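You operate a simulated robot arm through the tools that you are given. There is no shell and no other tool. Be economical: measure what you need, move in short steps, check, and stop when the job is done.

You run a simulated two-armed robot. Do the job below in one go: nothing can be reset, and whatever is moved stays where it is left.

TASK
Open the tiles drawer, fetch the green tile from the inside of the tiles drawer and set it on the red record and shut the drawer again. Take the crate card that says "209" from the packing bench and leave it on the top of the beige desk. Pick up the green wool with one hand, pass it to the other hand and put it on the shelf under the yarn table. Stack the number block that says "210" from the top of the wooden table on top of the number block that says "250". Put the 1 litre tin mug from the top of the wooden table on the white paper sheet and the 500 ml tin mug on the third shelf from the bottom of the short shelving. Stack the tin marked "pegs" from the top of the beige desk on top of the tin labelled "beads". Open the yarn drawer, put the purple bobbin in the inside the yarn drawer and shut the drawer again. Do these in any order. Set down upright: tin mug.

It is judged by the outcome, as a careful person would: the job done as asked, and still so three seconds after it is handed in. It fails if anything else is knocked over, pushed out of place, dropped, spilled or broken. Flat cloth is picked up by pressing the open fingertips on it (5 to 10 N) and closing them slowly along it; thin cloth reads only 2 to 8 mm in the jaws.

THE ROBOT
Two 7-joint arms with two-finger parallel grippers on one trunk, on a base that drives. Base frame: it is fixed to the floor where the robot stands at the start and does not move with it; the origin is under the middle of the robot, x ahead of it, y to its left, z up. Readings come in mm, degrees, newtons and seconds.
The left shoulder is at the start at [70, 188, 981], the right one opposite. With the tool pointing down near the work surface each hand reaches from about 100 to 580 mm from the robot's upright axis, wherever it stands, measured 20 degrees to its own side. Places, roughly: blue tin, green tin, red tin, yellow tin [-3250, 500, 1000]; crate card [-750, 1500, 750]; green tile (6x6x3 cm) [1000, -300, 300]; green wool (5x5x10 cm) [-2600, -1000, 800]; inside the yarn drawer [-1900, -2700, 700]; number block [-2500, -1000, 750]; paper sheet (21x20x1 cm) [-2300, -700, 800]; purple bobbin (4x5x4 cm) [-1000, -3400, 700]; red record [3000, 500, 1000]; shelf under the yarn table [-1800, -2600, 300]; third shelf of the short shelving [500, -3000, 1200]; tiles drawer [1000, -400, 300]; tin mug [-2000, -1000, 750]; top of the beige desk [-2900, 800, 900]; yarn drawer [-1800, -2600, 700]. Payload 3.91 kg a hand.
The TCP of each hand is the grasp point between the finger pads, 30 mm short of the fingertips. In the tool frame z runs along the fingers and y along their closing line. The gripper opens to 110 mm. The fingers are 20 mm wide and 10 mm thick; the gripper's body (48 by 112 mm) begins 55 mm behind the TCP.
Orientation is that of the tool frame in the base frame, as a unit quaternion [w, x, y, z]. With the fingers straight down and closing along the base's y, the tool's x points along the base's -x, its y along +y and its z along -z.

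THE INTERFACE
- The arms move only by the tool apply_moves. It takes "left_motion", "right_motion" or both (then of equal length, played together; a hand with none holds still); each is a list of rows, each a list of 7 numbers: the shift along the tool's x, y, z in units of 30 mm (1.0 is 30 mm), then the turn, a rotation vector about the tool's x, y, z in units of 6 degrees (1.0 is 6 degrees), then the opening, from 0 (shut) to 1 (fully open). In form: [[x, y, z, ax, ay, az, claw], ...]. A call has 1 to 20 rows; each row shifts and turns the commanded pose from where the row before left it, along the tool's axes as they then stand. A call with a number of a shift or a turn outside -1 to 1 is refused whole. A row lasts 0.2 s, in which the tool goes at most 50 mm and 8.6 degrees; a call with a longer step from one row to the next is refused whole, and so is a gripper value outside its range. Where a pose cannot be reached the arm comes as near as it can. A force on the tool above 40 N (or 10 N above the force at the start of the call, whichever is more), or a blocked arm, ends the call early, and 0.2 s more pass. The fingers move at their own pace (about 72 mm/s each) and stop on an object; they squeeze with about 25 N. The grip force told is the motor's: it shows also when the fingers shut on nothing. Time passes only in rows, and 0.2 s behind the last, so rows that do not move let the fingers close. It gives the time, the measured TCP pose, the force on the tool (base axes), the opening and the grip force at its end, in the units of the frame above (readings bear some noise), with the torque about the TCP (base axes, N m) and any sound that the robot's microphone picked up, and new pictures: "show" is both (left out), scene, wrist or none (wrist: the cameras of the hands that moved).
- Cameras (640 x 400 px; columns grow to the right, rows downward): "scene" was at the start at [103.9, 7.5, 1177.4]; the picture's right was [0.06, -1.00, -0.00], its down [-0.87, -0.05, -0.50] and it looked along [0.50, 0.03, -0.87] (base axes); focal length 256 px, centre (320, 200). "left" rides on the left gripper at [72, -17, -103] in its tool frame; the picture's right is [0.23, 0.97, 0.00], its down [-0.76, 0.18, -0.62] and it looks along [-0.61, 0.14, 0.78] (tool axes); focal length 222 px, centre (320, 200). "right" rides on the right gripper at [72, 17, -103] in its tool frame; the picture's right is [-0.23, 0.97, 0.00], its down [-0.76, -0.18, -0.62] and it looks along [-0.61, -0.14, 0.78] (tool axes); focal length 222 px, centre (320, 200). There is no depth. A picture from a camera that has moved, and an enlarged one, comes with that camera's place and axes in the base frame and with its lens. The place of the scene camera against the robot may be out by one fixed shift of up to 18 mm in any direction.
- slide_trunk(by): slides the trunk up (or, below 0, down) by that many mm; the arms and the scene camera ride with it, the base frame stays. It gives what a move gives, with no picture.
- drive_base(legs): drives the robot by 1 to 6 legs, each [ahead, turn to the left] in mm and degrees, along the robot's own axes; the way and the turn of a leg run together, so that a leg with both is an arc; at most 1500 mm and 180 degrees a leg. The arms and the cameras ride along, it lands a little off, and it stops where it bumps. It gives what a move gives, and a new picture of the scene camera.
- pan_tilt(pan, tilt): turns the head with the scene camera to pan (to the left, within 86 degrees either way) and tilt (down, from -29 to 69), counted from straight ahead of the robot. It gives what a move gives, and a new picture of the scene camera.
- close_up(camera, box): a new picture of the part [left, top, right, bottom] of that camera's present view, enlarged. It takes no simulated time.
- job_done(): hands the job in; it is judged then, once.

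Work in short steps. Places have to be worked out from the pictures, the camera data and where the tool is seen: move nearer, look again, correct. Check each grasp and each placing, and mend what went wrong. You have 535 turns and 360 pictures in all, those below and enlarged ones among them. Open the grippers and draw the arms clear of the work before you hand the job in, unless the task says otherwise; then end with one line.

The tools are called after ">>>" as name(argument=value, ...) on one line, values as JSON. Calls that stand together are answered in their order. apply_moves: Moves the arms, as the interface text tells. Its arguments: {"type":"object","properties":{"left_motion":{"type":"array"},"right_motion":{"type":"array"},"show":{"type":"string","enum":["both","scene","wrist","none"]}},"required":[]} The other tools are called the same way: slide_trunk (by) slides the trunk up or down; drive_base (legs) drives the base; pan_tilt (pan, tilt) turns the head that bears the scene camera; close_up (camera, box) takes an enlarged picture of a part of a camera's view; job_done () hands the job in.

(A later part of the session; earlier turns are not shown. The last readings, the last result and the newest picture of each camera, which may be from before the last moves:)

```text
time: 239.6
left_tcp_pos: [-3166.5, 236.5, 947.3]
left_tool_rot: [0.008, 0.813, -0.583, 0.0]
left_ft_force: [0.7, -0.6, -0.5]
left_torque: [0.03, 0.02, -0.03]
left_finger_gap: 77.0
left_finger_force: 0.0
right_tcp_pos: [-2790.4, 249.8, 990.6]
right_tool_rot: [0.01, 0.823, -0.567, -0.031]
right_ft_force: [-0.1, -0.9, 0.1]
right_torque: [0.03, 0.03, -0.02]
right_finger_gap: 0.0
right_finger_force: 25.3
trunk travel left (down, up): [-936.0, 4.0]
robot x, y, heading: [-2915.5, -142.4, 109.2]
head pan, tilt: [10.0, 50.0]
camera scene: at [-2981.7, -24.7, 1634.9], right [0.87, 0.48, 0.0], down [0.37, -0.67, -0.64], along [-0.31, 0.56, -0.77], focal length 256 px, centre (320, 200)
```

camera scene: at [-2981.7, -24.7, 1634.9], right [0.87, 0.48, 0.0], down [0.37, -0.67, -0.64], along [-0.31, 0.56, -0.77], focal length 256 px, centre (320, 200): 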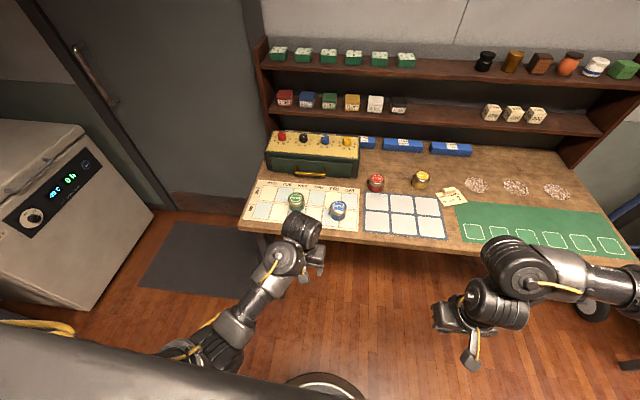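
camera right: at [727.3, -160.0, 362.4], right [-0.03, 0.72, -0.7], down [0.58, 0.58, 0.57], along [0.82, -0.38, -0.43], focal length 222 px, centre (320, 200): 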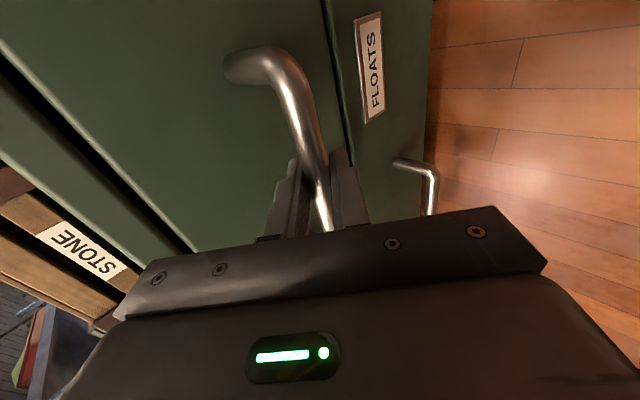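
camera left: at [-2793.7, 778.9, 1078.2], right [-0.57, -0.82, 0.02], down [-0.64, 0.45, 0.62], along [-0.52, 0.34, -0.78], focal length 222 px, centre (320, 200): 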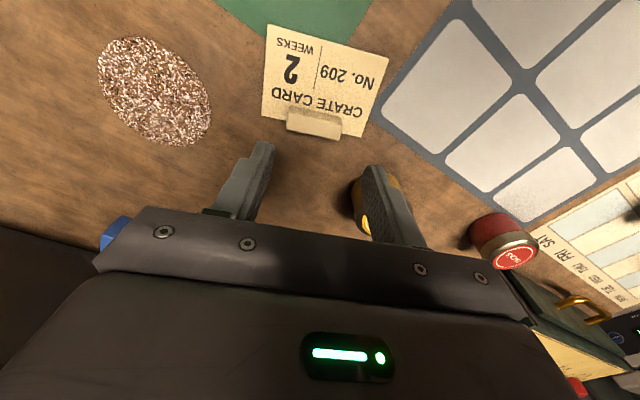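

PEGS ~(-3207,524), BEADS ~(-3365,484). Drive 190 mm closer and look with the wrist camera.

>>> drive_base(legs=[[200, 0]])

>>> apply_moves(left_motion=[[-0.3, -0.5, -0.6, 0, 0, 0, 0.7], [-0.5, -0.5, -0.3, 0, 0, 0, 0.7]], show="wrist")

```text
time: 241.2
left_tcp_pos: [-3230.4, 424.6, 947.6]
left_tool_rot: [0.009, 0.813, -0.582, 0.0]
left_ft_force: [0.5, -0.5, 0.9]
left_torque: [0.03, -0.01, -0.02]
left_finger_gap: 77.0
left_finger_force: 0.1
right_tcp_pos: [-2854.9, 438.4, 991.6]
right_tool_rot: [0.01, 0.823, -0.567, -0.031]
right_ft_force: [0.7, 0.6, -0.3]
right_torque: [0.03, 0.02, 0.0]
right_finger_gap: 0.0
right_finger_force: 24.8
trunk travel left (down, up): [-936.0, 4.0]
robot x, y, heading: [-2983.6, 45.1, 108.7]
head pan, tilt: [10.0, 50.0]
camera scene: at [-3046.0, 163.5, 1635.0], right [0.87, 0.48, 0.0], down [0.37, -0.67, -0.64], along [-0.31, 0.56, -0.77], focal length 256 px, centre (320, 200)
```

scene: 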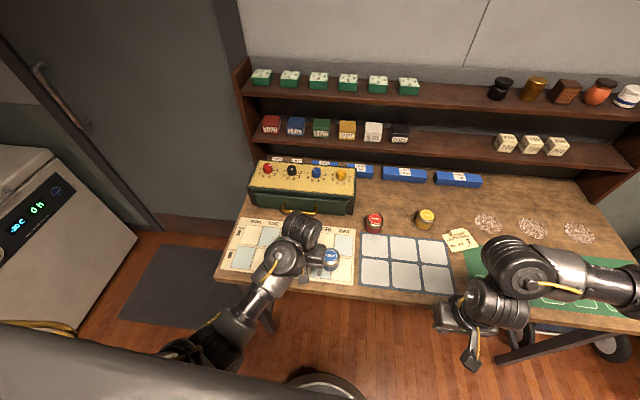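

```text
time: 241.8
left_tcp_pos: [-3207.8, 458.4, 973.7]
left_tool_rot: [0.009, 0.813, -0.582, 0.0]
left_ft_force: [0.7, 0.0, 0.0]
left_torque: [-0.01, 0.02, 0.01]
left_finger_gap: 76.9
left_finger_force: 0.1
right_tcp_pos: [-2854.2, 439.3, 990.9]
right_tool_rot: [0.011, 0.823, -0.567, -0.03]
right_ft_force: [0.6, 0.3, 0.3]
right_torque: [0.0, -0.02, 0.02]
right_finger_gap: 0.0
right_finger_force: 24.9
trunk travel left (down, up): [-936.0, 4.0]
robot x, y, heading: [-2980.2, 44.4, 109.1]
head pan, tilt: [10.0, 50.0]
camera left: at [-3167.4, 397.1, 1077.2], right [-0.85, -0.53, 0.02], down [-0.41, 0.67, 0.62], along [-0.34, 0.52, -0.79], focal length 222 px, centre (320, 200)
```

left: 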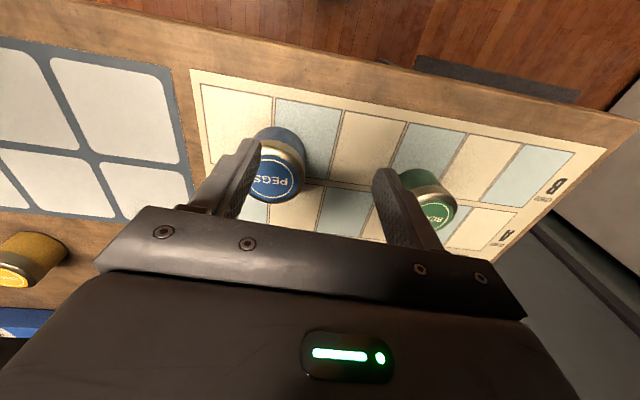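

Move above PEGS and re-measure.

>>> apply_moves(left_motion=[[-0.7, -0.53, 0, 0, 0, 0, 0.75], [-0.77, -0.53, 0, 0, 0, 0, 0.75]], show="wrist")

```text
time: 242.4
left_tcp_pos: [-3193.0, 512.3, 971.0]
left_tool_rot: [0.01, 0.813, -0.582, 0.0]
left_ft_force: [0.4, -0.4, 1.3]
left_torque: [-0.04, 0.01, -0.02]
left_finger_gap: 82.6
left_finger_force: 0.0
right_tcp_pos: [-2855.3, 440.8, 990.2]
right_tool_rot: [0.011, 0.823, -0.567, -0.031]
right_ft_force: [-0.9, -0.6, 0.3]
right_torque: [-0.02, 0.03, -0.01]
right_finger_gap: 0.0
right_finger_force: 24.4
trunk travel left (down, up): [-936.0, 4.0]
robot x, y, heading: [-2981.7, 51.1, 109.0]
head pan, tilt: [10.0, 50.0]
camera left: at [-3152.3, 451.1, 1075.0], right [-0.85, -0.53, 0.02], down [-0.41, 0.67, 0.62], along [-0.34, 0.52, -0.79], focal length 222 px, centre (320, 200)
```

left: 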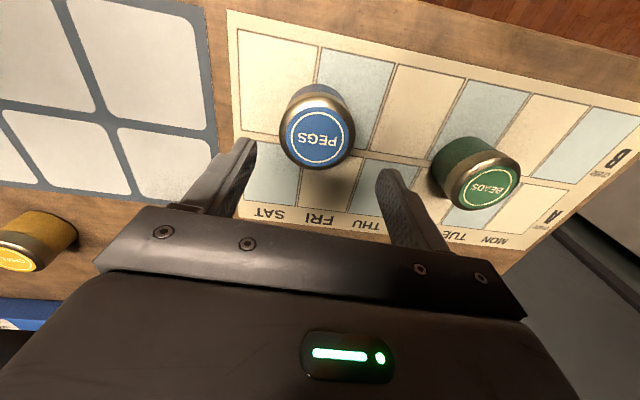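

PEGS lid at (-3190,508,908), 57 mm wide; BEADS at (-3350,469). Descend to TCP z≈900 and grip.

>>> apply_moves(left_motion=[[0.16, -0.05, 0.6, 0, 0, 0, 0.75], [0, 0, 0.6, 0, 0, 0, 0.75], [0, 0, 0.6, 0, 0, 0, 0.75], [0, 0, 0.5, 0, 0, 0, 0.75], [0, 0, 0, 0, 0, 0, 0.3], [0, 0, 0, 0, 0, 0, 0.3], [0, 0, 0, 0, 0, 0, 0.3]], show="wrist")

```text
time: 244.0
left_tcp_pos: [-3191.6, 507.1, 904.0]
left_tool_rot: [0.008, 0.813, -0.582, 0.0]
left_ft_force: [1.2, 1.0, 0.2]
left_torque: [0.07, -0.03, -0.01]
left_finger_gap: 59.3
left_finger_force: 24.7
right_tcp_pos: [-2854.4, 439.5, 991.4]
right_tool_rot: [0.011, 0.824, -0.566, -0.031]
right_ft_force: [0.0, -0.1, 1.4]
right_torque: [0.0, -0.01, 0.01]
right_finger_gap: 0.0
right_finger_force: 25.0
trunk travel left (down, up): [-936.0, 4.0]
robot x, y, heading: [-2979.7, 46.3, 108.8]
head pan, tilt: [10.0, 50.0]
camera left: at [-3151.1, 445.1, 1007.3], right [-0.85, -0.53, 0.02], down [-0.41, 0.67, 0.62], along [-0.34, 0.52, -0.79], focal length 222 px, centre (320, 200)
```

left: 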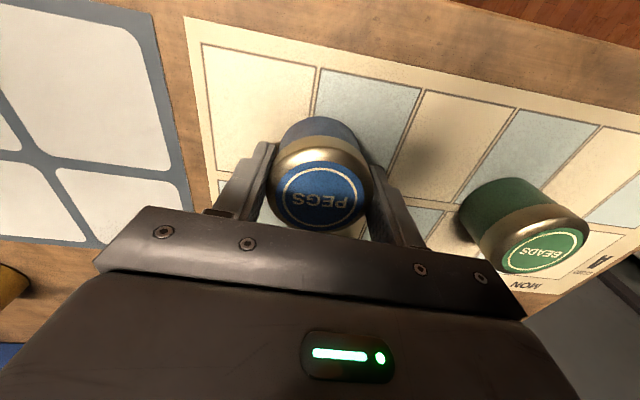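

Tin gripped. Lift and carry toward BEADS.

>>> apply_moves(left_motion=[[0, 0, -0.8, 0, 0, 0, 0.3], [0, 0, -0.8, 0, 0, 0, 0.3], [0, 0, -0.7, 0, 0, 0, 0.3], [-0.1, 0.9, 0, 0, 0, 0, 0.3], [-0.1, 0.9, 0, 0, 0, 0, 0.3], [-0.1, 0.9, 0, 0, 0, 0, 0.3], [-0.1, 0.9, 0, 0, 0, 0, 0.3]], show="wrist")

```text
time: 245.4
left_tcp_pos: [-3274.2, 488.8, 973.2]
left_tool_rot: [0.007, 0.819, -0.574, -0.001]
left_ft_force: [9.2, 7.0, -12.1]
left_torque: [-0.11, 1.49, 0.94]
left_finger_gap: 58.9
left_finger_force: 25.3
right_tcp_pos: [-2856.5, 439.8, 990.7]
right_tool_rot: [0.01, 0.823, -0.567, -0.031]
right_ft_force: [0.3, 0.8, -0.5]
right_torque: [-0.01, 0.0, 0.03]
right_finger_gap: 0.0
right_finger_force: 25.1
trunk travel left (down, up): [-936.0, 4.0]
robot x, y, heading: [-2980.1, 48.7, 108.8]
head pan, tilt: [10.0, 50.0]
stopped in row 7 (left hand): the force on the tool passed its limit at 77 N (the readings are from after the stop); the commanded pose is now the measured one
camera left: at [-3232.7, 428.0, 1077.7], right [-0.84, -0.54, 0.01], down [-0.42, 0.66, 0.62], along [-0.35, 0.51, -0.78], focal length 222 px, centre (320, 200)
```

left: 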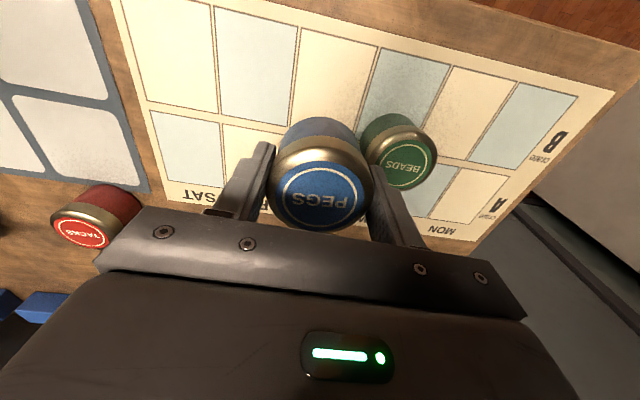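

The residual force looks like the wrist touching its own forearm again; I turn the hand −24° to free it, then continue.

>>> apply_moves(left_motion=[[0, 0, 0, 0, 0, -1, 0.3], [0, 0, 0, 0, 0, -1, 0.3], [0, 0, 0, 0, 0, -1, 0.3], [0, 0, 0, 0, 0, -1, 0.3]], show="none")

```text
time: 246.4
left_tcp_pos: [-3274.8, 489.6, 973.4]
left_tool_rot: [0.007, 0.92, -0.392, -0.002]
left_ft_force: [0.3, -0.1, -0.8]
left_torque: [0.0, 0.03, -0.01]
left_finger_gap: 59.1
left_finger_force: 25.1
right_tcp_pos: [-2856.8, 439.6, 990.8]
right_tool_rot: [0.011, 0.823, -0.567, -0.03]
right_ft_force: [0.7, 0.1, 1.1]
right_torque: [0.0, 0.0, -0.02]
right_finger_gap: 0.1
right_finger_force: 25.2
trunk travel left (down, up): [-936.0, 4.0]
robot x, y, heading: [-2980.7, 48.1, 109.0]
head pan, tilt: [10.0, 50.0]
```

>>> apply_moves(left_motion=[[-0.4, 0.76, 0, 0, 0, 0, 0.3], [-0.42, 0.76, 0, 0, 0, 0, 0.3], [-0.42, 0.76, 0, 0, 0, 0, 0.3]], show="both")

>>> close_up(camera="scene", box=[200, 180, 400, 300])

```text
time: 247.2
left_tcp_pos: [-3350.3, 467.7, 974.2]
left_tool_rot: [0.007, 0.919, -0.393, -0.002]
left_ft_force: [0.3, 0.0, -1.4]
left_torque: [-0.01, 0.01, -0.02]
left_finger_gap: 58.9
left_finger_force: 24.2
right_tcp_pos: [-2856.4, 438.4, 991.9]
right_tool_rot: [0.011, 0.823, -0.567, -0.03]
right_ft_force: [-0.1, 0.1, -0.5]
right_torque: [-0.01, 0.0, 0.02]
right_finger_gap: 0.0
right_finger_force: 24.7
trunk travel left (down, up): [-936.0, 4.0]
robot x, y, heading: [-2980.1, 46.4, 109.1]
head pan, tilt: [10.0, 50.0]
camera scene: at [-3047.5, 165.9, 1634.8], right [0.87, 0.48, 0.0], down [0.37, -0.67, -0.64], along [-0.31, 0.56, -0.77], focal length 256 px, centre (320, 200)
camera left: at [-3286.6, 428.4, 1077.6], right [-0.55, -0.84, 0.01], down [-0.65, 0.43, 0.62], along [-0.53, 0.33, -0.78], focal length 222 px, centre (320, 200)
```

scene: 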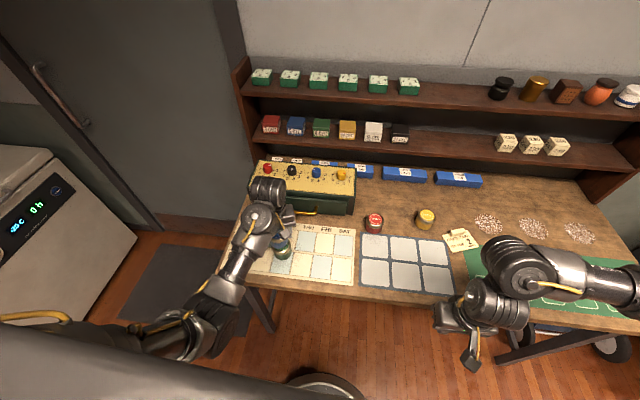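
left: 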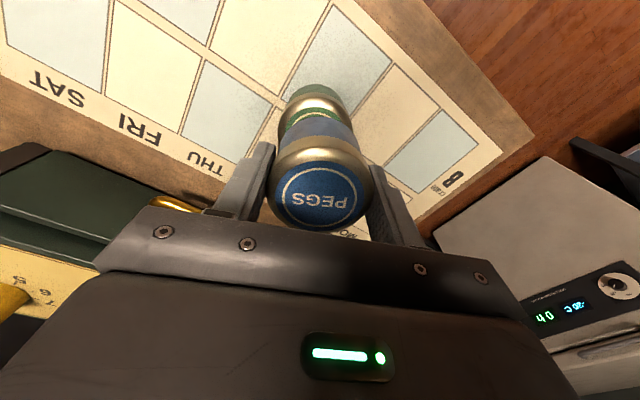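

```text
3.20 times, centred on (300, 240) of scene
camera zoom: at [-3047.5, 165.9, 1634.8], right [0.87, 0.48, 0.0], down [0.37, -0.67, -0.64], along [-0.31, 0.56, -0.77], focal length 821 px, centre (384, 72)
```

zoom: 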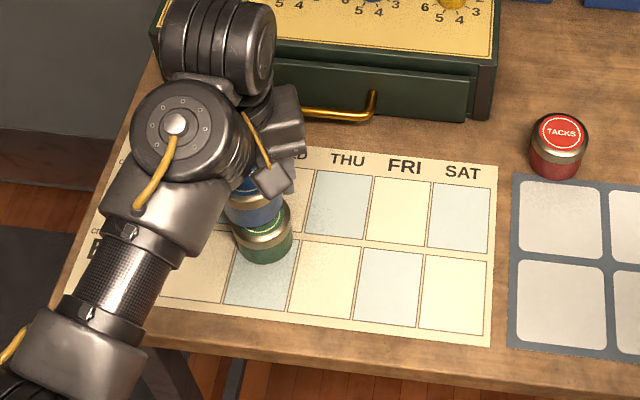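

Nearly aligned; shift ~5 mm and lower slowly until contact.

>>> apply_moves(left_motion=[[-0.04, -0.16, 0.3, 0, 0, 0, 0.3], [0, 0, 0.2, 0, 0, 0, 0.3], [0, 0, 0.1, 0, 0, 0, 0.3]], show="wrist")

```text
time: 248.0
left_tcp_pos: [-3348.2, 472.5, 955.4]
left_tool_rot: [0.007, 0.92, -0.393, -0.002]
left_ft_force: [0.2, 1.3, -0.8]
left_torque: [0.04, -0.01, 0.03]
left_finger_gap: 59.0
left_finger_force: 25.4
right_tcp_pos: [-2856.2, 440.5, 991.2]
right_tool_rot: [0.011, 0.823, -0.567, -0.03]
right_ft_force: [-0.9, 0.4, 0.3]
right_torque: [-0.03, -0.01, -0.02]
right_finger_gap: 0.1
right_finger_force: 24.9
trunk travel left (down, up): [-936.0, 4.0]
robot x, y, heading: [-2982.9, 45.6, 108.9]
head pan, tilt: [10.0, 50.0]
camera left: at [-3283.4, 432.9, 1060.3], right [-0.55, -0.84, 0.01], down [-0.65, 0.43, 0.62], along [-0.53, 0.33, -0.78], focal length 222 px, centre (320, 200)
```

left: 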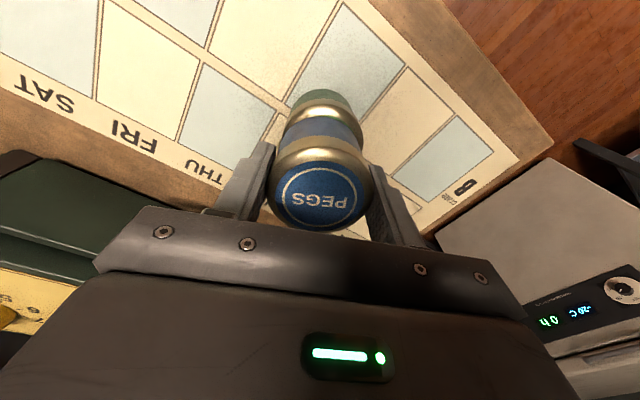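

>>> apply_moves(left_motion=[[0, 0, 0.08, 0, 0, 0, 0.3], [0, 0, 0.08, 0, 0, 0, 0.3], [0, 0, 0.06, 0, 0, 0, 0.3]], show="none")

```text
time: 248.8
left_tcp_pos: [-3346.8, 471.7, 953.3]
left_tool_rot: [0.004, 0.919, -0.393, -0.005]
left_ft_force: [-3.8, 2.1, 24.0]
left_torque: [0.33, 0.22, -0.1]
left_finger_gap: 59.6
left_finger_force: 25.0
right_tcp_pos: [-2854.4, 437.4, 993.0]
right_tool_rot: [0.011, 0.823, -0.567, -0.031]
right_ft_force: [0.5, -0.3, 0.5]
right_torque: [-0.03, 0.02, -0.02]
right_finger_gap: 0.0
right_finger_force: 24.9
trunk travel left (down, up): [-936.0, 4.0]
robot x, y, heading: [-2979.0, 48.5, 109.0]
head pan, tilt: [10.0, 50.0]
```

Contact (24 N). Ease up a millimetre, release gently, and rise.

>>> apply_moves(left_motion=[[0, 0, -0.06, 0, 0, 0, 0.3], [0, 0, 0, 0, 0, 0, 0.62], [0, 0, 0, 0, 0, 0, 0.7], [0, 0, -0.4, 0, 0, 0, 0.7], [0, 0, -0.8, 0, 0, 0, 0.7]], show="wrist")

```text
time: 250.0
left_tcp_pos: [-3345.5, 471.7, 988.2]
left_tool_rot: [0.007, 0.92, -0.393, -0.002]
left_ft_force: [0.6, 0.4, -0.2]
left_torque: [-0.02, -0.02, 0.02]
left_finger_gap: 77.0
left_finger_force: 0.0
right_tcp_pos: [-2856.3, 438.5, 991.9]
right_tool_rot: [0.011, 0.823, -0.567, -0.03]
right_ft_force: [1.6, 0.8, -0.1]
right_torque: [-0.02, -0.01, 0.0]
right_finger_gap: 0.0
right_finger_force: 25.0
trunk travel left (down, up): [-936.0, 4.0]
robot x, y, heading: [-2978.6, 48.8, 108.9]
head pan, tilt: [10.0, 50.0]
camera left: at [-3282.5, 432.1, 1092.2], right [-0.55, -0.84, 0.01], down [-0.65, 0.43, 0.62], along [-0.53, 0.33, -0.78], focal length 222 px, centre (320, 200)
```

left: 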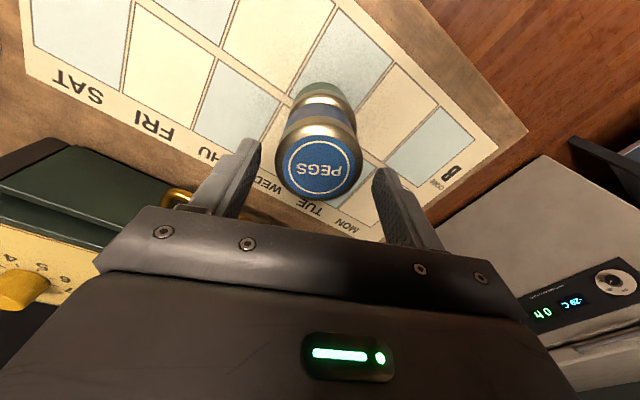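

Stacked neatly. Rise a bit more and back away from the desk.

>>> apply_moves(left_motion=[[0.3, 0, -0.5, 0, 0, 0, 0.7], [0.8, 0, 0, 0, 0, 0, 0.7], [0.8, 0, 0, 0, 0, 0, 0.7]], show="none")

>>> drive_base(legs=[[-200, 0]])

>>> close_up(camera="scene", box=[230, 150, 490, 260])

```text
time: 250.8
left_tcp_pos: [-3318.9, 438.6, 978.2]
left_tool_rot: [0.006, 0.92, -0.393, -0.001]
left_ft_force: [0.8, -0.3, 0.7]
left_torque: [0.01, 0.02, 0.02]
left_finger_gap: 77.1
left_finger_force: 0.0
left hand out of reach, approached as far as the arm can: row 1, 2, 3
right_tcp_pos: [-2855.9, 439.3, 990.8]
right_tool_rot: [0.01, 0.823, -0.567, -0.031]
right_ft_force: [0.5, -0.4, -0.7]
right_torque: [0.03, -0.04, 0.02]
right_finger_gap: 0.0
right_finger_force: 25.4
trunk travel left (down, up): [-936.0, 4.0]
robot x, y, heading: [-2981.0, 49.4, 109.0]
head pan, tilt: [10.0, 50.0]
```

```text
time: 252.4
left_tcp_pos: [-3255.4, 250.6, 976.1]
left_tool_rot: [0.008, 0.92, -0.393, -0.001]
left_ft_force: [0.8, -0.2, -0.2]
left_torque: [-0.01, 0.03, 0.0]
left_finger_gap: 77.1
left_finger_force: 0.1
right_tcp_pos: [-2791.0, 251.9, 990.7]
right_tool_rot: [0.011, 0.823, -0.567, -0.029]
right_ft_force: [0.0, 0.8, 0.0]
right_torque: [-0.02, -0.03, 0.0]
right_finger_gap: 0.1
right_finger_force: 25.3
trunk travel left (down, up): [-936.0, 4.0]
robot x, y, heading: [-2913.7, -142.0, 109.2]
head pan, tilt: [10.0, 50.0]
camera scene: at [-2982.3, -21.1, 1634.5], right [0.87, 0.49, 0.0], down [0.37, -0.67, -0.64], along [-0.31, 0.56, -0.77], focal length 256 px, centre (320, 200)
```

scene: 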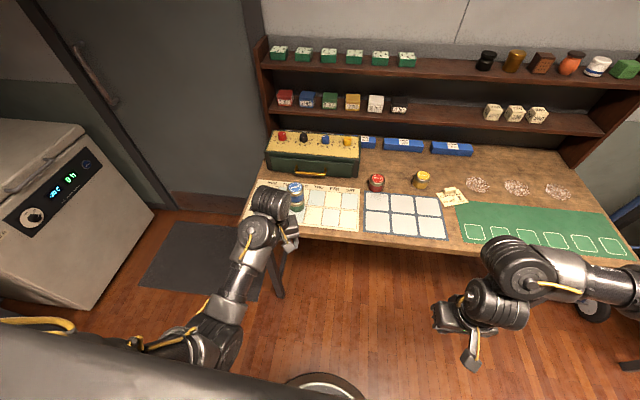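

```text
2.46 times, centred on (360, 205) of scene
camera zoom: at [-2982.3, -21.1, 1634.5], right [0.87, 0.49, 0.0], down [0.37, -0.67, -0.64], along [-0.31, 0.56, -0.77], focal length 632 px, centre (222, 188)
```

zoom: 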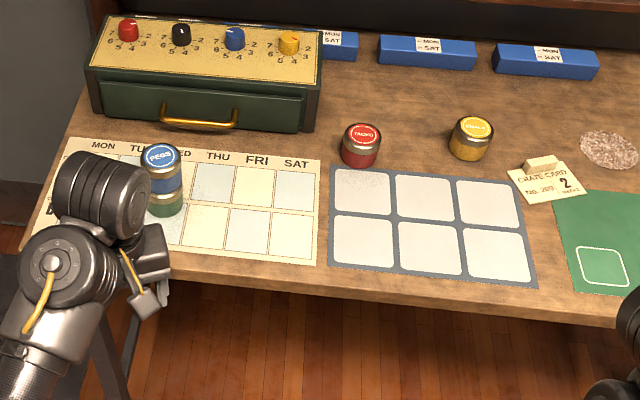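

Card, tins all good. Now turn around to the wooden table.

>>> drive_base(legs=[[0, 179]])

>>> pan_tilt(pan=0, tilt=38)

>>> pan_tilt(pan=45, tilt=35)

```text
time: 260.2
left_tcp_pos: [-2579.0, -536.3, 977.4]
left_tool_rot: [0.002, 0.397, 0.918, 0.007]
left_ft_force: [-0.4, 0.1, 0.5]
left_torque: [0.02, -0.02, 0.03]
left_finger_gap: 77.0
left_finger_force: 0.1
right_tcp_pos: [-3044.4, -533.3, 990.7]
right_tool_rot: [0.03, 0.57, 0.821, 0.011]
right_ft_force: [0.1, 0.8, -0.1]
right_torque: [0.04, 0.0, 0.0]
right_finger_gap: 0.0
right_finger_force: 24.7
trunk travel left (down, up): [-936.0, 4.0]
robot x, y, heading: [-2916.6, -140.3, -71.5]
head pan, tilt: [10.0, 50.0]
camera scene: at [-2875.5, -253.7, 1634.8], right [-0.88, -0.48, 0.0], down [-0.37, 0.67, -0.64], along [0.31, -0.56, -0.77], focal length 256 px, centre (320, 200)
```

scene: 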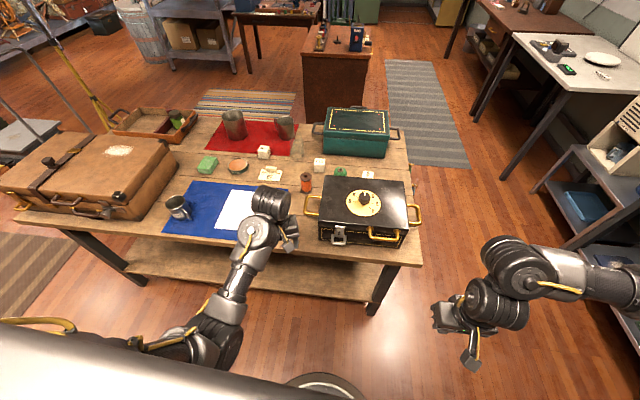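

```text
time: 260.9
left_tcp_pos: [-2577.9, -536.3, 977.0]
left_tool_rot: [0.002, 0.396, 0.918, 0.006]
left_ft_force: [-0.1, 0.7, -0.5]
left_torque: [0.01, 0.0, 0.02]
left_finger_gap: 77.3
left_finger_force: 0.1
right_tcp_pos: [-3044.4, -533.2, 992.6]
right_tool_rot: [0.031, 0.57, 0.821, 0.011]
right_ft_force: [0.2, 1.0, 0.2]
right_torque: [-0.04, 0.0, -0.03]
right_finger_gap: 0.0
right_finger_force: 25.1
trunk travel left (down, up): [-936.0, 4.0]
robot x, y, heading: [-2915.2, -146.4, -71.4]
head pan, tilt: [0.0, 38.0]
camera scene: at [-2884.6, -267.8, 1651.9], right [-0.95, -0.32, 0.0], down [-0.2, 0.58, -0.79], along [0.25, -0.75, -0.62], focal length 256 px, centre (320, 200)
```

scene: 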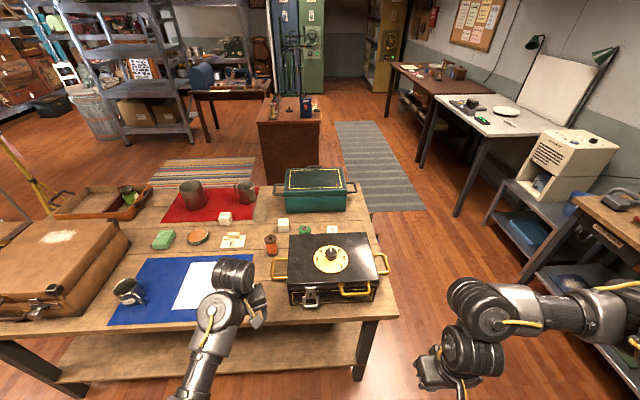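

```text
time: 262.0
left_tcp_pos: [-2579.6, -535.8, 977.6]
left_tool_rot: [0.003, 0.397, 0.918, 0.007]
left_ft_force: [0.2, 0.0, 0.4]
left_torque: [0.01, -0.02, 0.03]
left_finger_gap: 76.8
left_finger_force: 0.0
right_tcp_pos: [-3043.4, -533.5, 991.2]
right_tool_rot: [0.031, 0.57, 0.821, 0.009]
right_ft_force: [-0.7, -0.3, -0.7]
right_torque: [0.03, 0.0, 0.0]
right_finger_gap: 0.1
right_finger_force: 24.6
trunk travel left (down, up): [-936.0, 4.0]
robot x, y, heading: [-2915.3, -140.1, -71.4]
head pan, tilt: [45.0, 35.0]
camera scene: at [-2833.4, -225.4, 1656.5], right [-0.45, -0.9, 0.0], down [-0.51, 0.26, -0.82], along [0.73, -0.36, -0.57], focal length 256 px, centre (320, 200)
```

scene: 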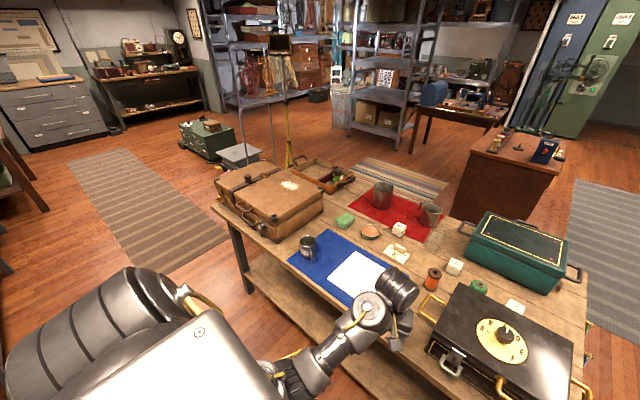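

>>> close_up(camera="scene", box=[290, 170, 470, 282])

>>> close_up(camera="scene", box=[400, 240, 540, 330])

```text
3.56 times, centred on (380, 226) of scene
camera zoom: at [-2833.4, -225.4, 1656.5], right [-0.45, -0.9, 0.0], down [-0.51, 0.26, -0.82], along [0.73, -0.36, -0.57], focal length 912 px, centre (107, 108)
```

zoom: 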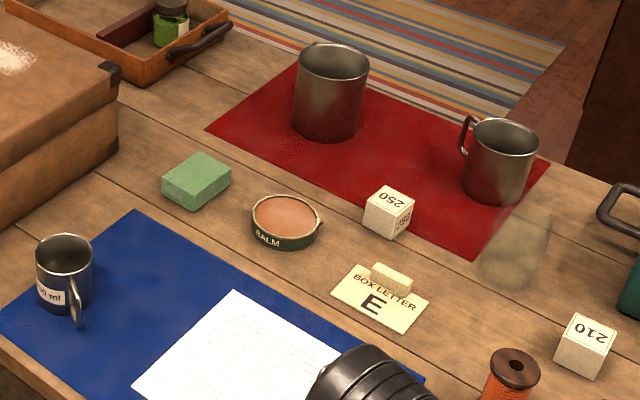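

```text
4.44 times, centred on (470, 285) of scene
camera zoom: at [-2833.4, -225.4, 1656.5], right [-0.45, -0.9, 0.0], down [-0.51, 0.26, -0.82], along [0.73, -0.36, -0.57], focal length 1140 px, centre (-347, -178)
```

zoom: 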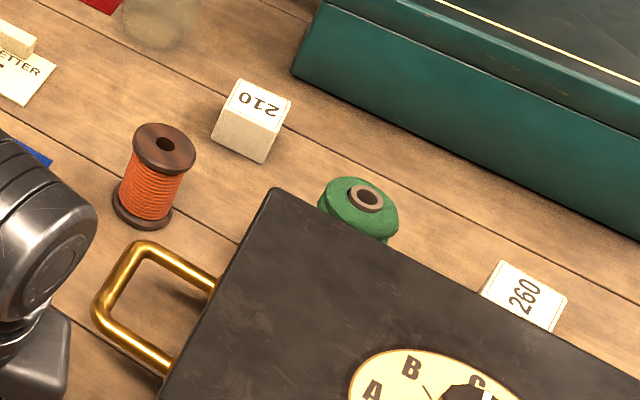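

>>> close_up(camera="scene", box=[290, 220, 350, 270])

>>> close_up(camera="scene", box=[360, 170, 460, 240])

```text
8.00 times, centred on (320, 245) of scene
camera zoom: at [-2833.4, -225.4, 1656.5], right [-0.45, -0.9, 0.0], down [-0.51, 0.26, -0.82], along [0.73, -0.36, -0.57], focal length 2052 px, centre (320, -160)
```

zoom: 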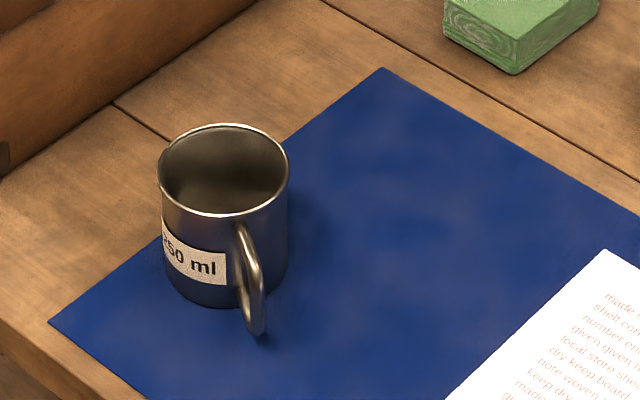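

```text
5.71 times, centred on (410, 205) of scene
camera zoom: at [-2833.4, -225.4, 1656.5], right [-0.45, -0.9, 0.0], down [-0.51, 0.26, -0.82], along [0.73, -0.36, -0.57], focal length 1466 px, centre (-194, 171)
```

zoom: 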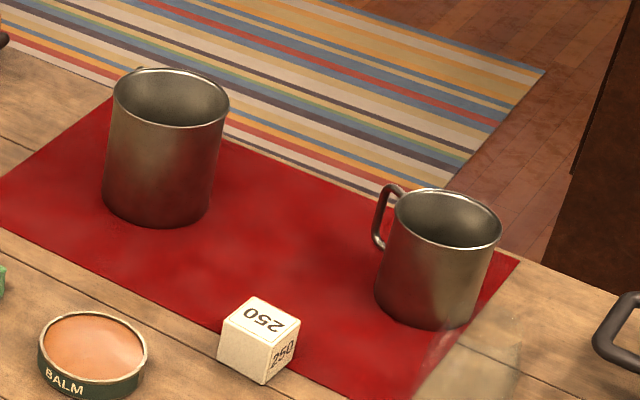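

Sizes are clear: 250 ml on blue, 1 litre and 500 ml on the red cloth; 250, 210 blocks and the wool sit mid-table. I'll work first from the table's far side, driving around its right end.

>>> drive_base(legs=[[0, -62.7], [800, 0], [0, 59.4]])

>>> pan_tilt(pan=0, tilt=35)

```text
time: 271.7
left_tcp_pos: [-3164.7, -1126.4, 976.8]
left_tool_rot: [0.002, 0.427, 0.904, 0.006]
left_ft_force: [0.4, 0.0, 0.2]
left_torque: [0.02, 0.0, 0.01]
left_finger_gap: 77.0
left_finger_force: 0.0
right_tcp_pos: [-3627.7, -1090.6, 990.6]
right_tool_rot: [0.031, 0.598, 0.801, 0.009]
right_ft_force: [0.2, -0.3, 0.0]
right_torque: [0.02, 0.0, 0.03]
right_finger_gap: 0.0
right_finger_force: 25.1
trunk travel left (down, up): [-936.0, 4.0]
robot x, y, heading: [-3474.3, -710.0, -75.6]
head pan, tilt: [45.0, 35.0]
camera scene: at [-3398.2, -799.1, 1656.5], right [-0.5, -0.86, 0.0], down [-0.49, 0.29, -0.82], along [0.71, -0.41, -0.57], focal length 256 px, centre (320, 200)
```

scene: 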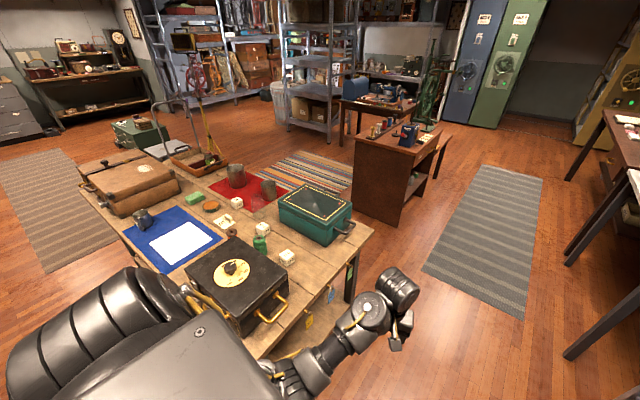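

```text
time: 272.8
left_tcp_pos: [-3164.7, -1124.6, 976.4]
left_tool_rot: [0.002, 0.427, 0.904, 0.007]
left_ft_force: [-0.2, 0.5, 0.5]
left_torque: [0.01, 0.01, -0.02]
left_finger_gap: 77.1
left_finger_force: 0.0
right_tcp_pos: [-3627.8, -1090.8, 992.2]
right_tool_rot: [0.031, 0.598, 0.801, 0.009]
right_ft_force: [0.3, -0.1, 0.3]
right_torque: [0.02, 0.03, 0.02]
right_finger_gap: 0.0
right_finger_force: 24.9
trunk travel left (down, up): [-936.0, 4.0]
robot x, y, heading: [-3473.5, -706.3, -75.3]
head pan, tilt: [0.0, 35.0]
camera scene: at [-3451.5, -839.7, 1656.5], right [-0.97, -0.25, 0.0], down [-0.15, 0.55, -0.82], along [0.21, -0.79, -0.57], focal length 256 px, centre (320, 200)
```

scene: 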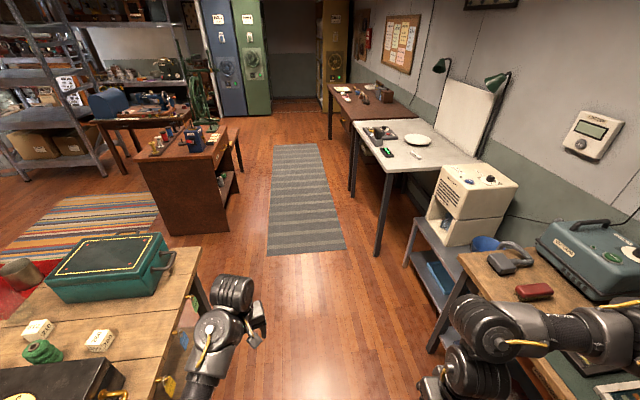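

Good views. Continue around to the far side of the table and face it.

>>> drive_base(legs=[[1060, 0], [0, 70], [1150, 0]])

>>> drive_base(legs=[[0, 114]])

>>> pan_tilt(pan=0, tilt=40)

```text
time: 286.8
left_tcp_pos: [-1556.9, -1703.0, 976.6]
left_tool_rot: [-0.003, -0.168, 0.986, 0.006]
left_ft_force: [0.2, 0.9, 0.4]
left_torque: [0.02, 0.0, -0.04]
left_finger_gap: 77.0
left_finger_force: 0.0
right_tcp_pos: [-1749.3, -2125.8, 990.3]
right_tool_rot: [0.02, 0.031, 0.999, 0.024]
right_ft_force: [0.3, 0.7, -0.4]
right_torque: [0.0, 0.0, 0.0]
right_finger_gap: 0.0
right_finger_force: 24.9
trunk travel left (down, up): [-936.0, 4.0]
robot x, y, heading: [-2054.1, -1852.5, -5.2]
head pan, tilt: [0.0, 35.0]
camera scene: at [-1928.8, -1859.8, 1656.6], right [-0.09, -1.0, 0.0], down [-0.57, 0.05, -0.82], along [0.82, -0.08, -0.57], focal length 256 px, centre (320, 200)
```

scene: 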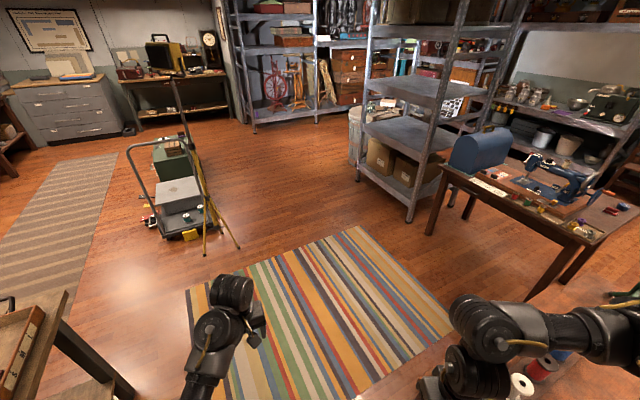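

```text
time: 292.0
left_tcp_pos: [-2398.4, -1463.8, 977.7]
left_tool_rot: [0.007, 0.922, -0.386, -0.002]
left_ft_force: [-0.4, 0.2, 0.5]
left_torque: [0.0, 0.03, 0.01]
left_finger_gap: 77.0
left_finger_force: 0.2
right_tcp_pos: [-1934.6, -1455.0, 990.8]
right_tool_rot: [0.011, 0.827, -0.561, -0.03]
right_ft_force: [-0.2, -0.1, 0.1]
right_torque: [0.0, 0.01, 0.0]
right_finger_gap: 0.1
right_finger_force: 24.4
trunk travel left (down, up): [-936.0, 4.0]
robot x, y, heading: [-2055.5, -1853.1, 109.8]
head pan, tilt: [0.0, 35.0]
camera scene: at [-2112.4, -1716.4, 1656.5], right [0.94, 0.34, 0.0], down [0.19, -0.54, -0.82], along [-0.28, 0.77, -0.57], focal length 256 px, centre (320, 200)
```

scene: 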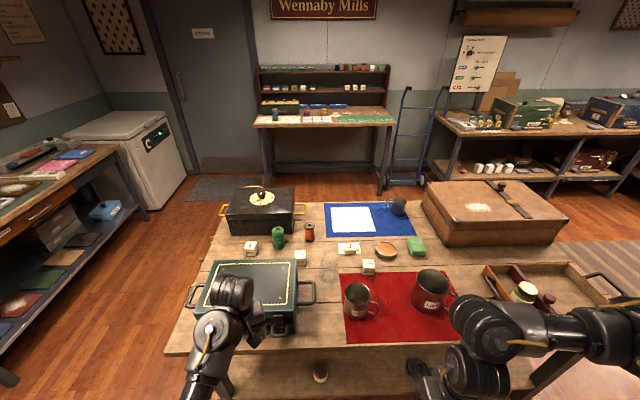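

```text
time: 292.7
left_tcp_pos: [-2398.3, -1464.1, 976.7]
left_tool_rot: [0.007, 0.923, -0.386, -0.002]
left_ft_force: [0.3, -0.2, 0.1]
left_torque: [0.01, -0.01, 0.01]
left_finger_gap: 76.8
left_finger_force: 0.0
right_tcp_pos: [-1932.7, -1456.2, 989.9]
right_tool_rot: [0.011, 0.827, -0.561, -0.03]
right_ft_force: [1.1, -0.2, 0.0]
right_torque: [-0.02, -0.03, 0.02]
right_finger_gap: 0.0
right_finger_force: 25.4
trunk travel left (down, up): [-936.0, 4.0]
robot x, y, heading: [-2056.0, -1849.9, 109.9]
head pan, tilt: [0.0, 40.0]
camera scene: at [-2111.6, -1719.3, 1649.0], right [0.94, 0.34, 0.0], down [0.22, -0.6, -0.77], along [-0.26, 0.72, -0.64], focal length 256 px, centre (320, 200)
```

scene: 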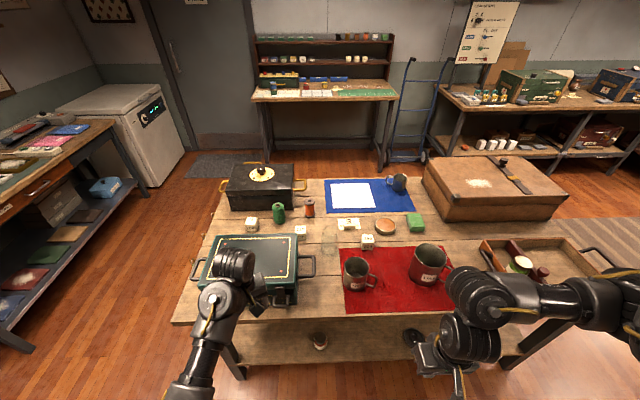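

Clear layout. I'll use the right hand for block 210 → 250. First pull the left hand back so it stays clear of the teal box.

>>> apply_moves(left_motion=[[0.85, 0.4, 0, 0, 0, 0, 0.7], [0.85, 0.4, 0, 0, 0, 0, 0.7], [0.85, 0.4, 0, 0, 0, 0, 0.7], [0.85, 0.4, 0, 0, 0, 0, 0.7], [0.85, 0.4, 0, 0, 0, 0, 0.7]], show="none")

>>> close_up(camera="scene", box=[240, 180, 460, 320])

```text
time: 293.9
left_tcp_pos: [-2362.5, -1574.9, 958.8]
left_tool_rot: [0.005, 0.923, -0.385, -0.002]
left_ft_force: [0.0, 0.4, -0.1]
left_torque: [0.02, -0.02, 0.03]
left_finger_gap: 76.9
left_finger_force: 0.0
left hand out of reach, approached as far as the arm can: row 1, 2, 3
right_tcp_pos: [-1934.1, -1456.1, 991.1]
right_tool_rot: [0.011, 0.827, -0.561, -0.031]
right_ft_force: [0.0, 0.3, -0.2]
right_torque: [-0.02, -0.04, 0.01]
right_finger_gap: 0.0
right_finger_force: 25.4
trunk travel left (down, up): [-936.0, 4.0]
robot x, y, heading: [-2051.5, -1855.1, 110.2]
head pan, tilt: [0.0, 40.0]
```

```text
2.86 times, centred on (350, 250) of scene
camera zoom: at [-2111.1, -1719.6, 1649.0], right [0.94, 0.34, 0.0], down [0.22, -0.6, -0.77], along [-0.26, 0.72, -0.64], focal length 733 px, centre (234, 57)
```

zoom: 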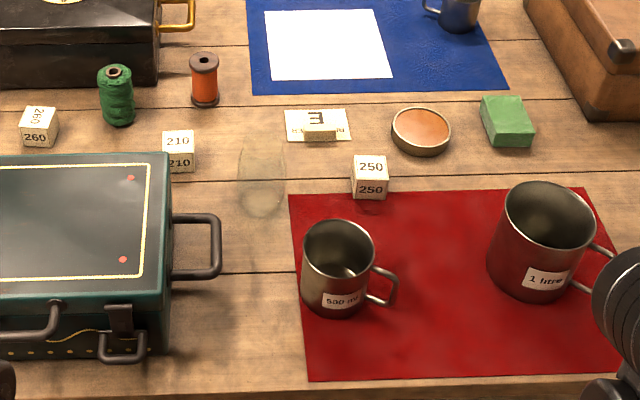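

Labels confirm 500 ml and 1 litre; there's a clear glass between 210 and the 500 ml mug, which I must avoid. Drive straight in 240 mm and use the left hand, tilted forward, for block 210.

>>> drive_base(legs=[[235, 0]])

>>> apply_moves(left_motion=[[0, 0, -0.5, 0, 0, 0, 0.6], [-0.8, -0.4, -0.3, 0, 0, 0, 0.6], [-0.8, -0.4, 0, 0, -1, 1, 0.6], [-0.8, -0.4, 0, 0, -1, 1, 0.6], [0, 0, 0, 0, -1, 1, 0.6], [0, 0, 0, 0, -1, 0.8, 0.6]], show="both")

```text
time: 295.6
left_tcp_pos: [-2441.5, -1358.4, 956.8]
left_tool_rot: [0.005, 0.922, -0.386, -0.003]
left_ft_force: [0.3, 0.3, -0.1]
left_torque: [0.01, -0.04, 0.0]
left_finger_gap: 77.0
left_finger_force: 0.1
right_tcp_pos: [-2013.9, -1239.0, 990.6]
right_tool_rot: [0.01, 0.827, -0.561, -0.03]
right_ft_force: [-0.5, 0.0, 0.0]
right_torque: [0.03, -0.01, -0.02]
right_finger_gap: 0.0
right_finger_force: 24.6
trunk travel left (down, up): [-936.0, 4.0]
robot x, y, heading: [-2133.2, -1632.9, 109.7]
head pan, tilt: [0.0, 40.0]
camera scene: at [-2190.7, -1501.6, 1648.8], right [0.94, 0.34, 0.0], down [0.22, -0.6, -0.77], along [-0.26, 0.72, -0.64], focal length 256 px, centre (320, 200)
```

scene: 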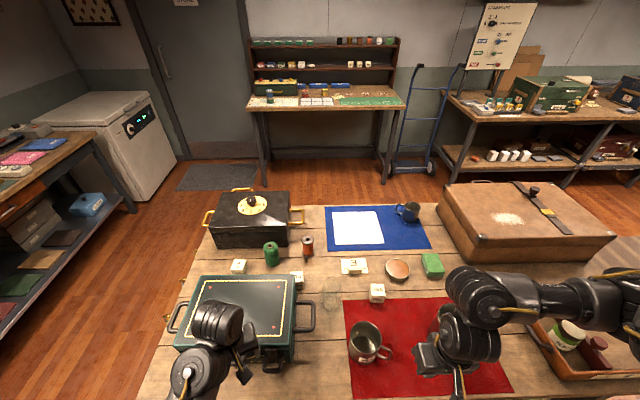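

```text
time: 297.0
left_tcp_pos: [-2459.4, -1302.7, 960.0]
left_tool_rot: [-0.077, 0.807, -0.553, -0.192]
left_ft_force: [-0.9, -0.4, -0.7]
left_torque: [0.05, -0.03, -0.04]
left_finger_gap: 66.0
left_finger_force: 0.1
left hand out of reach, approached as far as the arm can: row 1, 2
right_tcp_pos: [-2013.2, -1238.6, 991.5]
right_tool_rot: [0.01, 0.827, -0.561, -0.03]
right_ft_force: [0.6, -0.7, -0.1]
right_torque: [-0.02, 0.02, -0.01]
right_finger_gap: 0.0
right_finger_force: 24.5
trunk travel left (down, up): [-936.0, 4.0]
robot x, y, heading: [-2135.7, -1630.3, 109.9]
head pan, tilt: [0.0, 40.0]
camera scene: at [-2191.8, -1502.6, 1649.0], right [0.94, 0.34, 0.0], down [0.22, -0.6, -0.77], along [-0.26, 0.72, -0.64], focal length 256 px, centre (320, 200)
camera left: at [-2396.9, -1392.7, 1024.9], right [-0.83, -0.56, 0.0], down [-0.26, 0.38, 0.89], along [-0.5, 0.73, -0.46], focal length 222 px, centre (320, 200)
```

scene: 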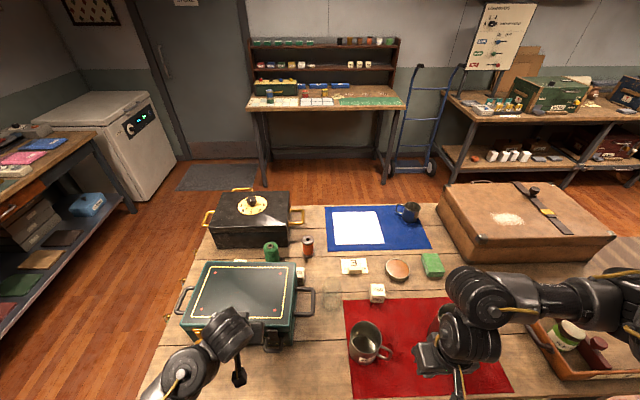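
left: 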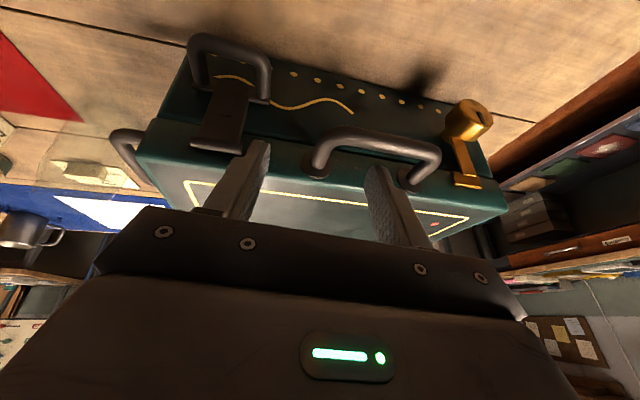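

Raise the hand to clear the teal box and start forward over it.

>>> apply_moves(left_motion=[[-0.4, 0.1, -0.9, 0, 0, 0, 0.6], [-0.6, 0, -0.7, 0, 0, 0, 0.6], [-0.9, 0, -0.2, 0, 0, 0, 0.6]], show="none")

```text
time: 297.8
left_tcp_pos: [-2467.2, -1269.9, 1032.5]
left_tool_rot: [-0.075, 0.807, -0.553, -0.192]
left_ft_force: [0.1, 0.5, -0.8]
left_torque: [-0.03, -0.03, -0.02]
left_finger_gap: 66.2
left_finger_force: 0.1
right_tcp_pos: [-2011.3, -1237.3, 989.1]
right_tool_rot: [0.011, 0.827, -0.561, -0.029]
right_ft_force: [-0.1, -0.9, -0.8]
right_torque: [0.0, 0.0, 0.04]
right_finger_gap: 0.1
right_finger_force: 24.3
trunk travel left (down, up): [-936.0, 4.0]
robot x, y, heading: [-2131.9, -1632.2, 109.8]
head pan, tilt: [0.0, 40.0]
```

>>> apply_moves(left_motion=[[-0.87, -0.49, 0.33, 0, 0, 0, 0.6], [-0.87, -0.49, 0.33, 0, 0, 0, 0.6], [-0.87, -0.49, 0.33, 0, 0, 0, 0.6], [-0.87, -0.49, 0.33, 0, 0, 0, 0.6], [-0.87, -0.49, 0.33, 0, 0, 0, 0.6], [-0.87, -0.49, 0.33, 0, 0, 0, 0.6], [-0.87, -0.49, 0.33, 0, 0, 0, 0.6]], show="both")

```text
time: 299.4
left_tcp_pos: [-2446.8, -1050.1, 1029.6]
left_tool_rot: [-0.075, 0.808, -0.553, -0.192]
left_ft_force: [1.3, 0.6, -0.3]
left_torque: [0.0, 0.03, 0.04]
left_finger_gap: 66.3
left_finger_force: 0.0
right_tcp_pos: [-2012.3, -1237.5, 990.1]
right_tool_rot: [0.011, 0.828, -0.56, -0.03]
right_ft_force: [0.6, 0.0, 0.2]
right_torque: [0.0, 0.02, 0.01]
right_finger_gap: 0.0
right_finger_force: 25.1
trunk travel left (down, up): [-936.0, 4.0]
robot x, y, heading: [-2133.0, -1629.3, 109.9]
head pan, tilt: [0.0, 40.0]
camera scene: at [-2189.7, -1499.3, 1648.8], right [0.94, 0.34, 0.0], down [0.22, -0.61, -0.77], along [-0.26, 0.72, -0.64], focal length 256 px, centre (320, 200)
camera left: at [-2383.1, -1140.5, 1095.5], right [-0.82, -0.57, 0.0], down [-0.26, 0.38, 0.89], along [-0.5, 0.73, -0.46], focal length 222 px, centre (320, 200)
```

scene: 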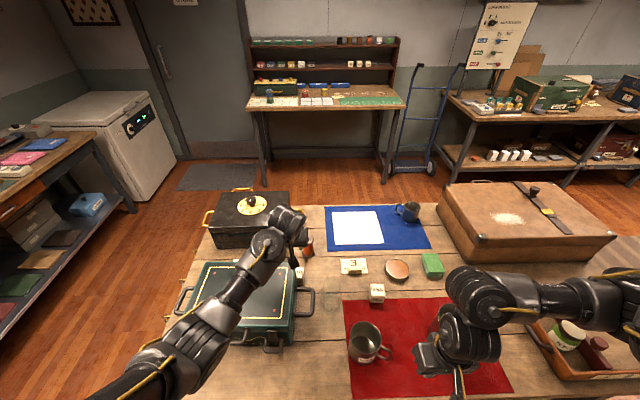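
left: 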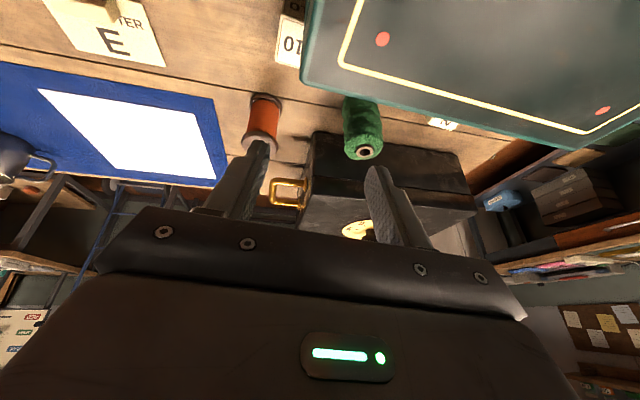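

Reach is ample. Reduce the tilt to ~10° and hover over the block to measure it.

>>> apply_moves(left_motion=[[0, 0, 0.3, 0, 0.8, 0, 0.6], [0, 0, 0.3, 0, 0.8, 0, 0.6], [0, -0.3, 0.5, 0, 0.8, 0, 0.6], [0, -0.3, 0.5, 0, 0, 0, 0.6]], show="wrist")

```text
time: 300.4
left_tcp_pos: [-2436.4, -1033.6, 983.1]
left_tool_rot: [-0.006, 0.826, -0.557, -0.089]
left_ft_force: [-0.2, 0.6, -0.2]
left_torque: [0.01, 0.0, -0.02]
left_finger_gap: 66.0
left_finger_force: 0.0
right_tcp_pos: [-2012.2, -1238.1, 991.0]
right_tool_rot: [0.012, 0.828, -0.56, -0.03]
right_ft_force: [0.3, 0.2, -0.2]
right_torque: [-0.02, 0.01, -0.01]
right_finger_gap: 0.2
right_finger_force: 24.9
trunk travel left (down, up): [-936.0, 4.0]
robot x, y, heading: [-2133.0, -1632.8, 110.0]
head pan, tilt: [0.0, 40.0]
camera left: at [-2378.9, -1105.2, 1072.9], right [-0.82, -0.58, 0.05], down [-0.35, 0.57, 0.75], along [-0.46, 0.59, -0.66], focal length 222 px, centre (320, 200)
```

left: 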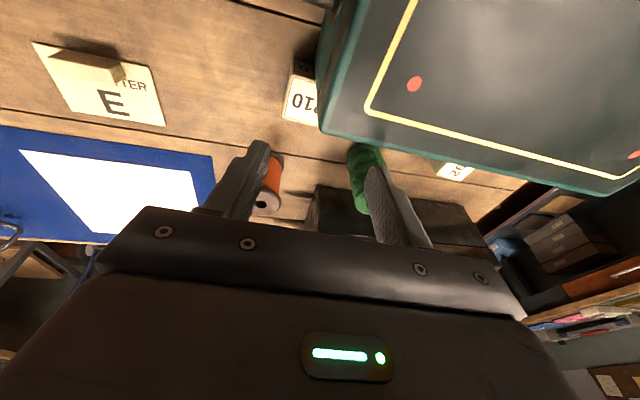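

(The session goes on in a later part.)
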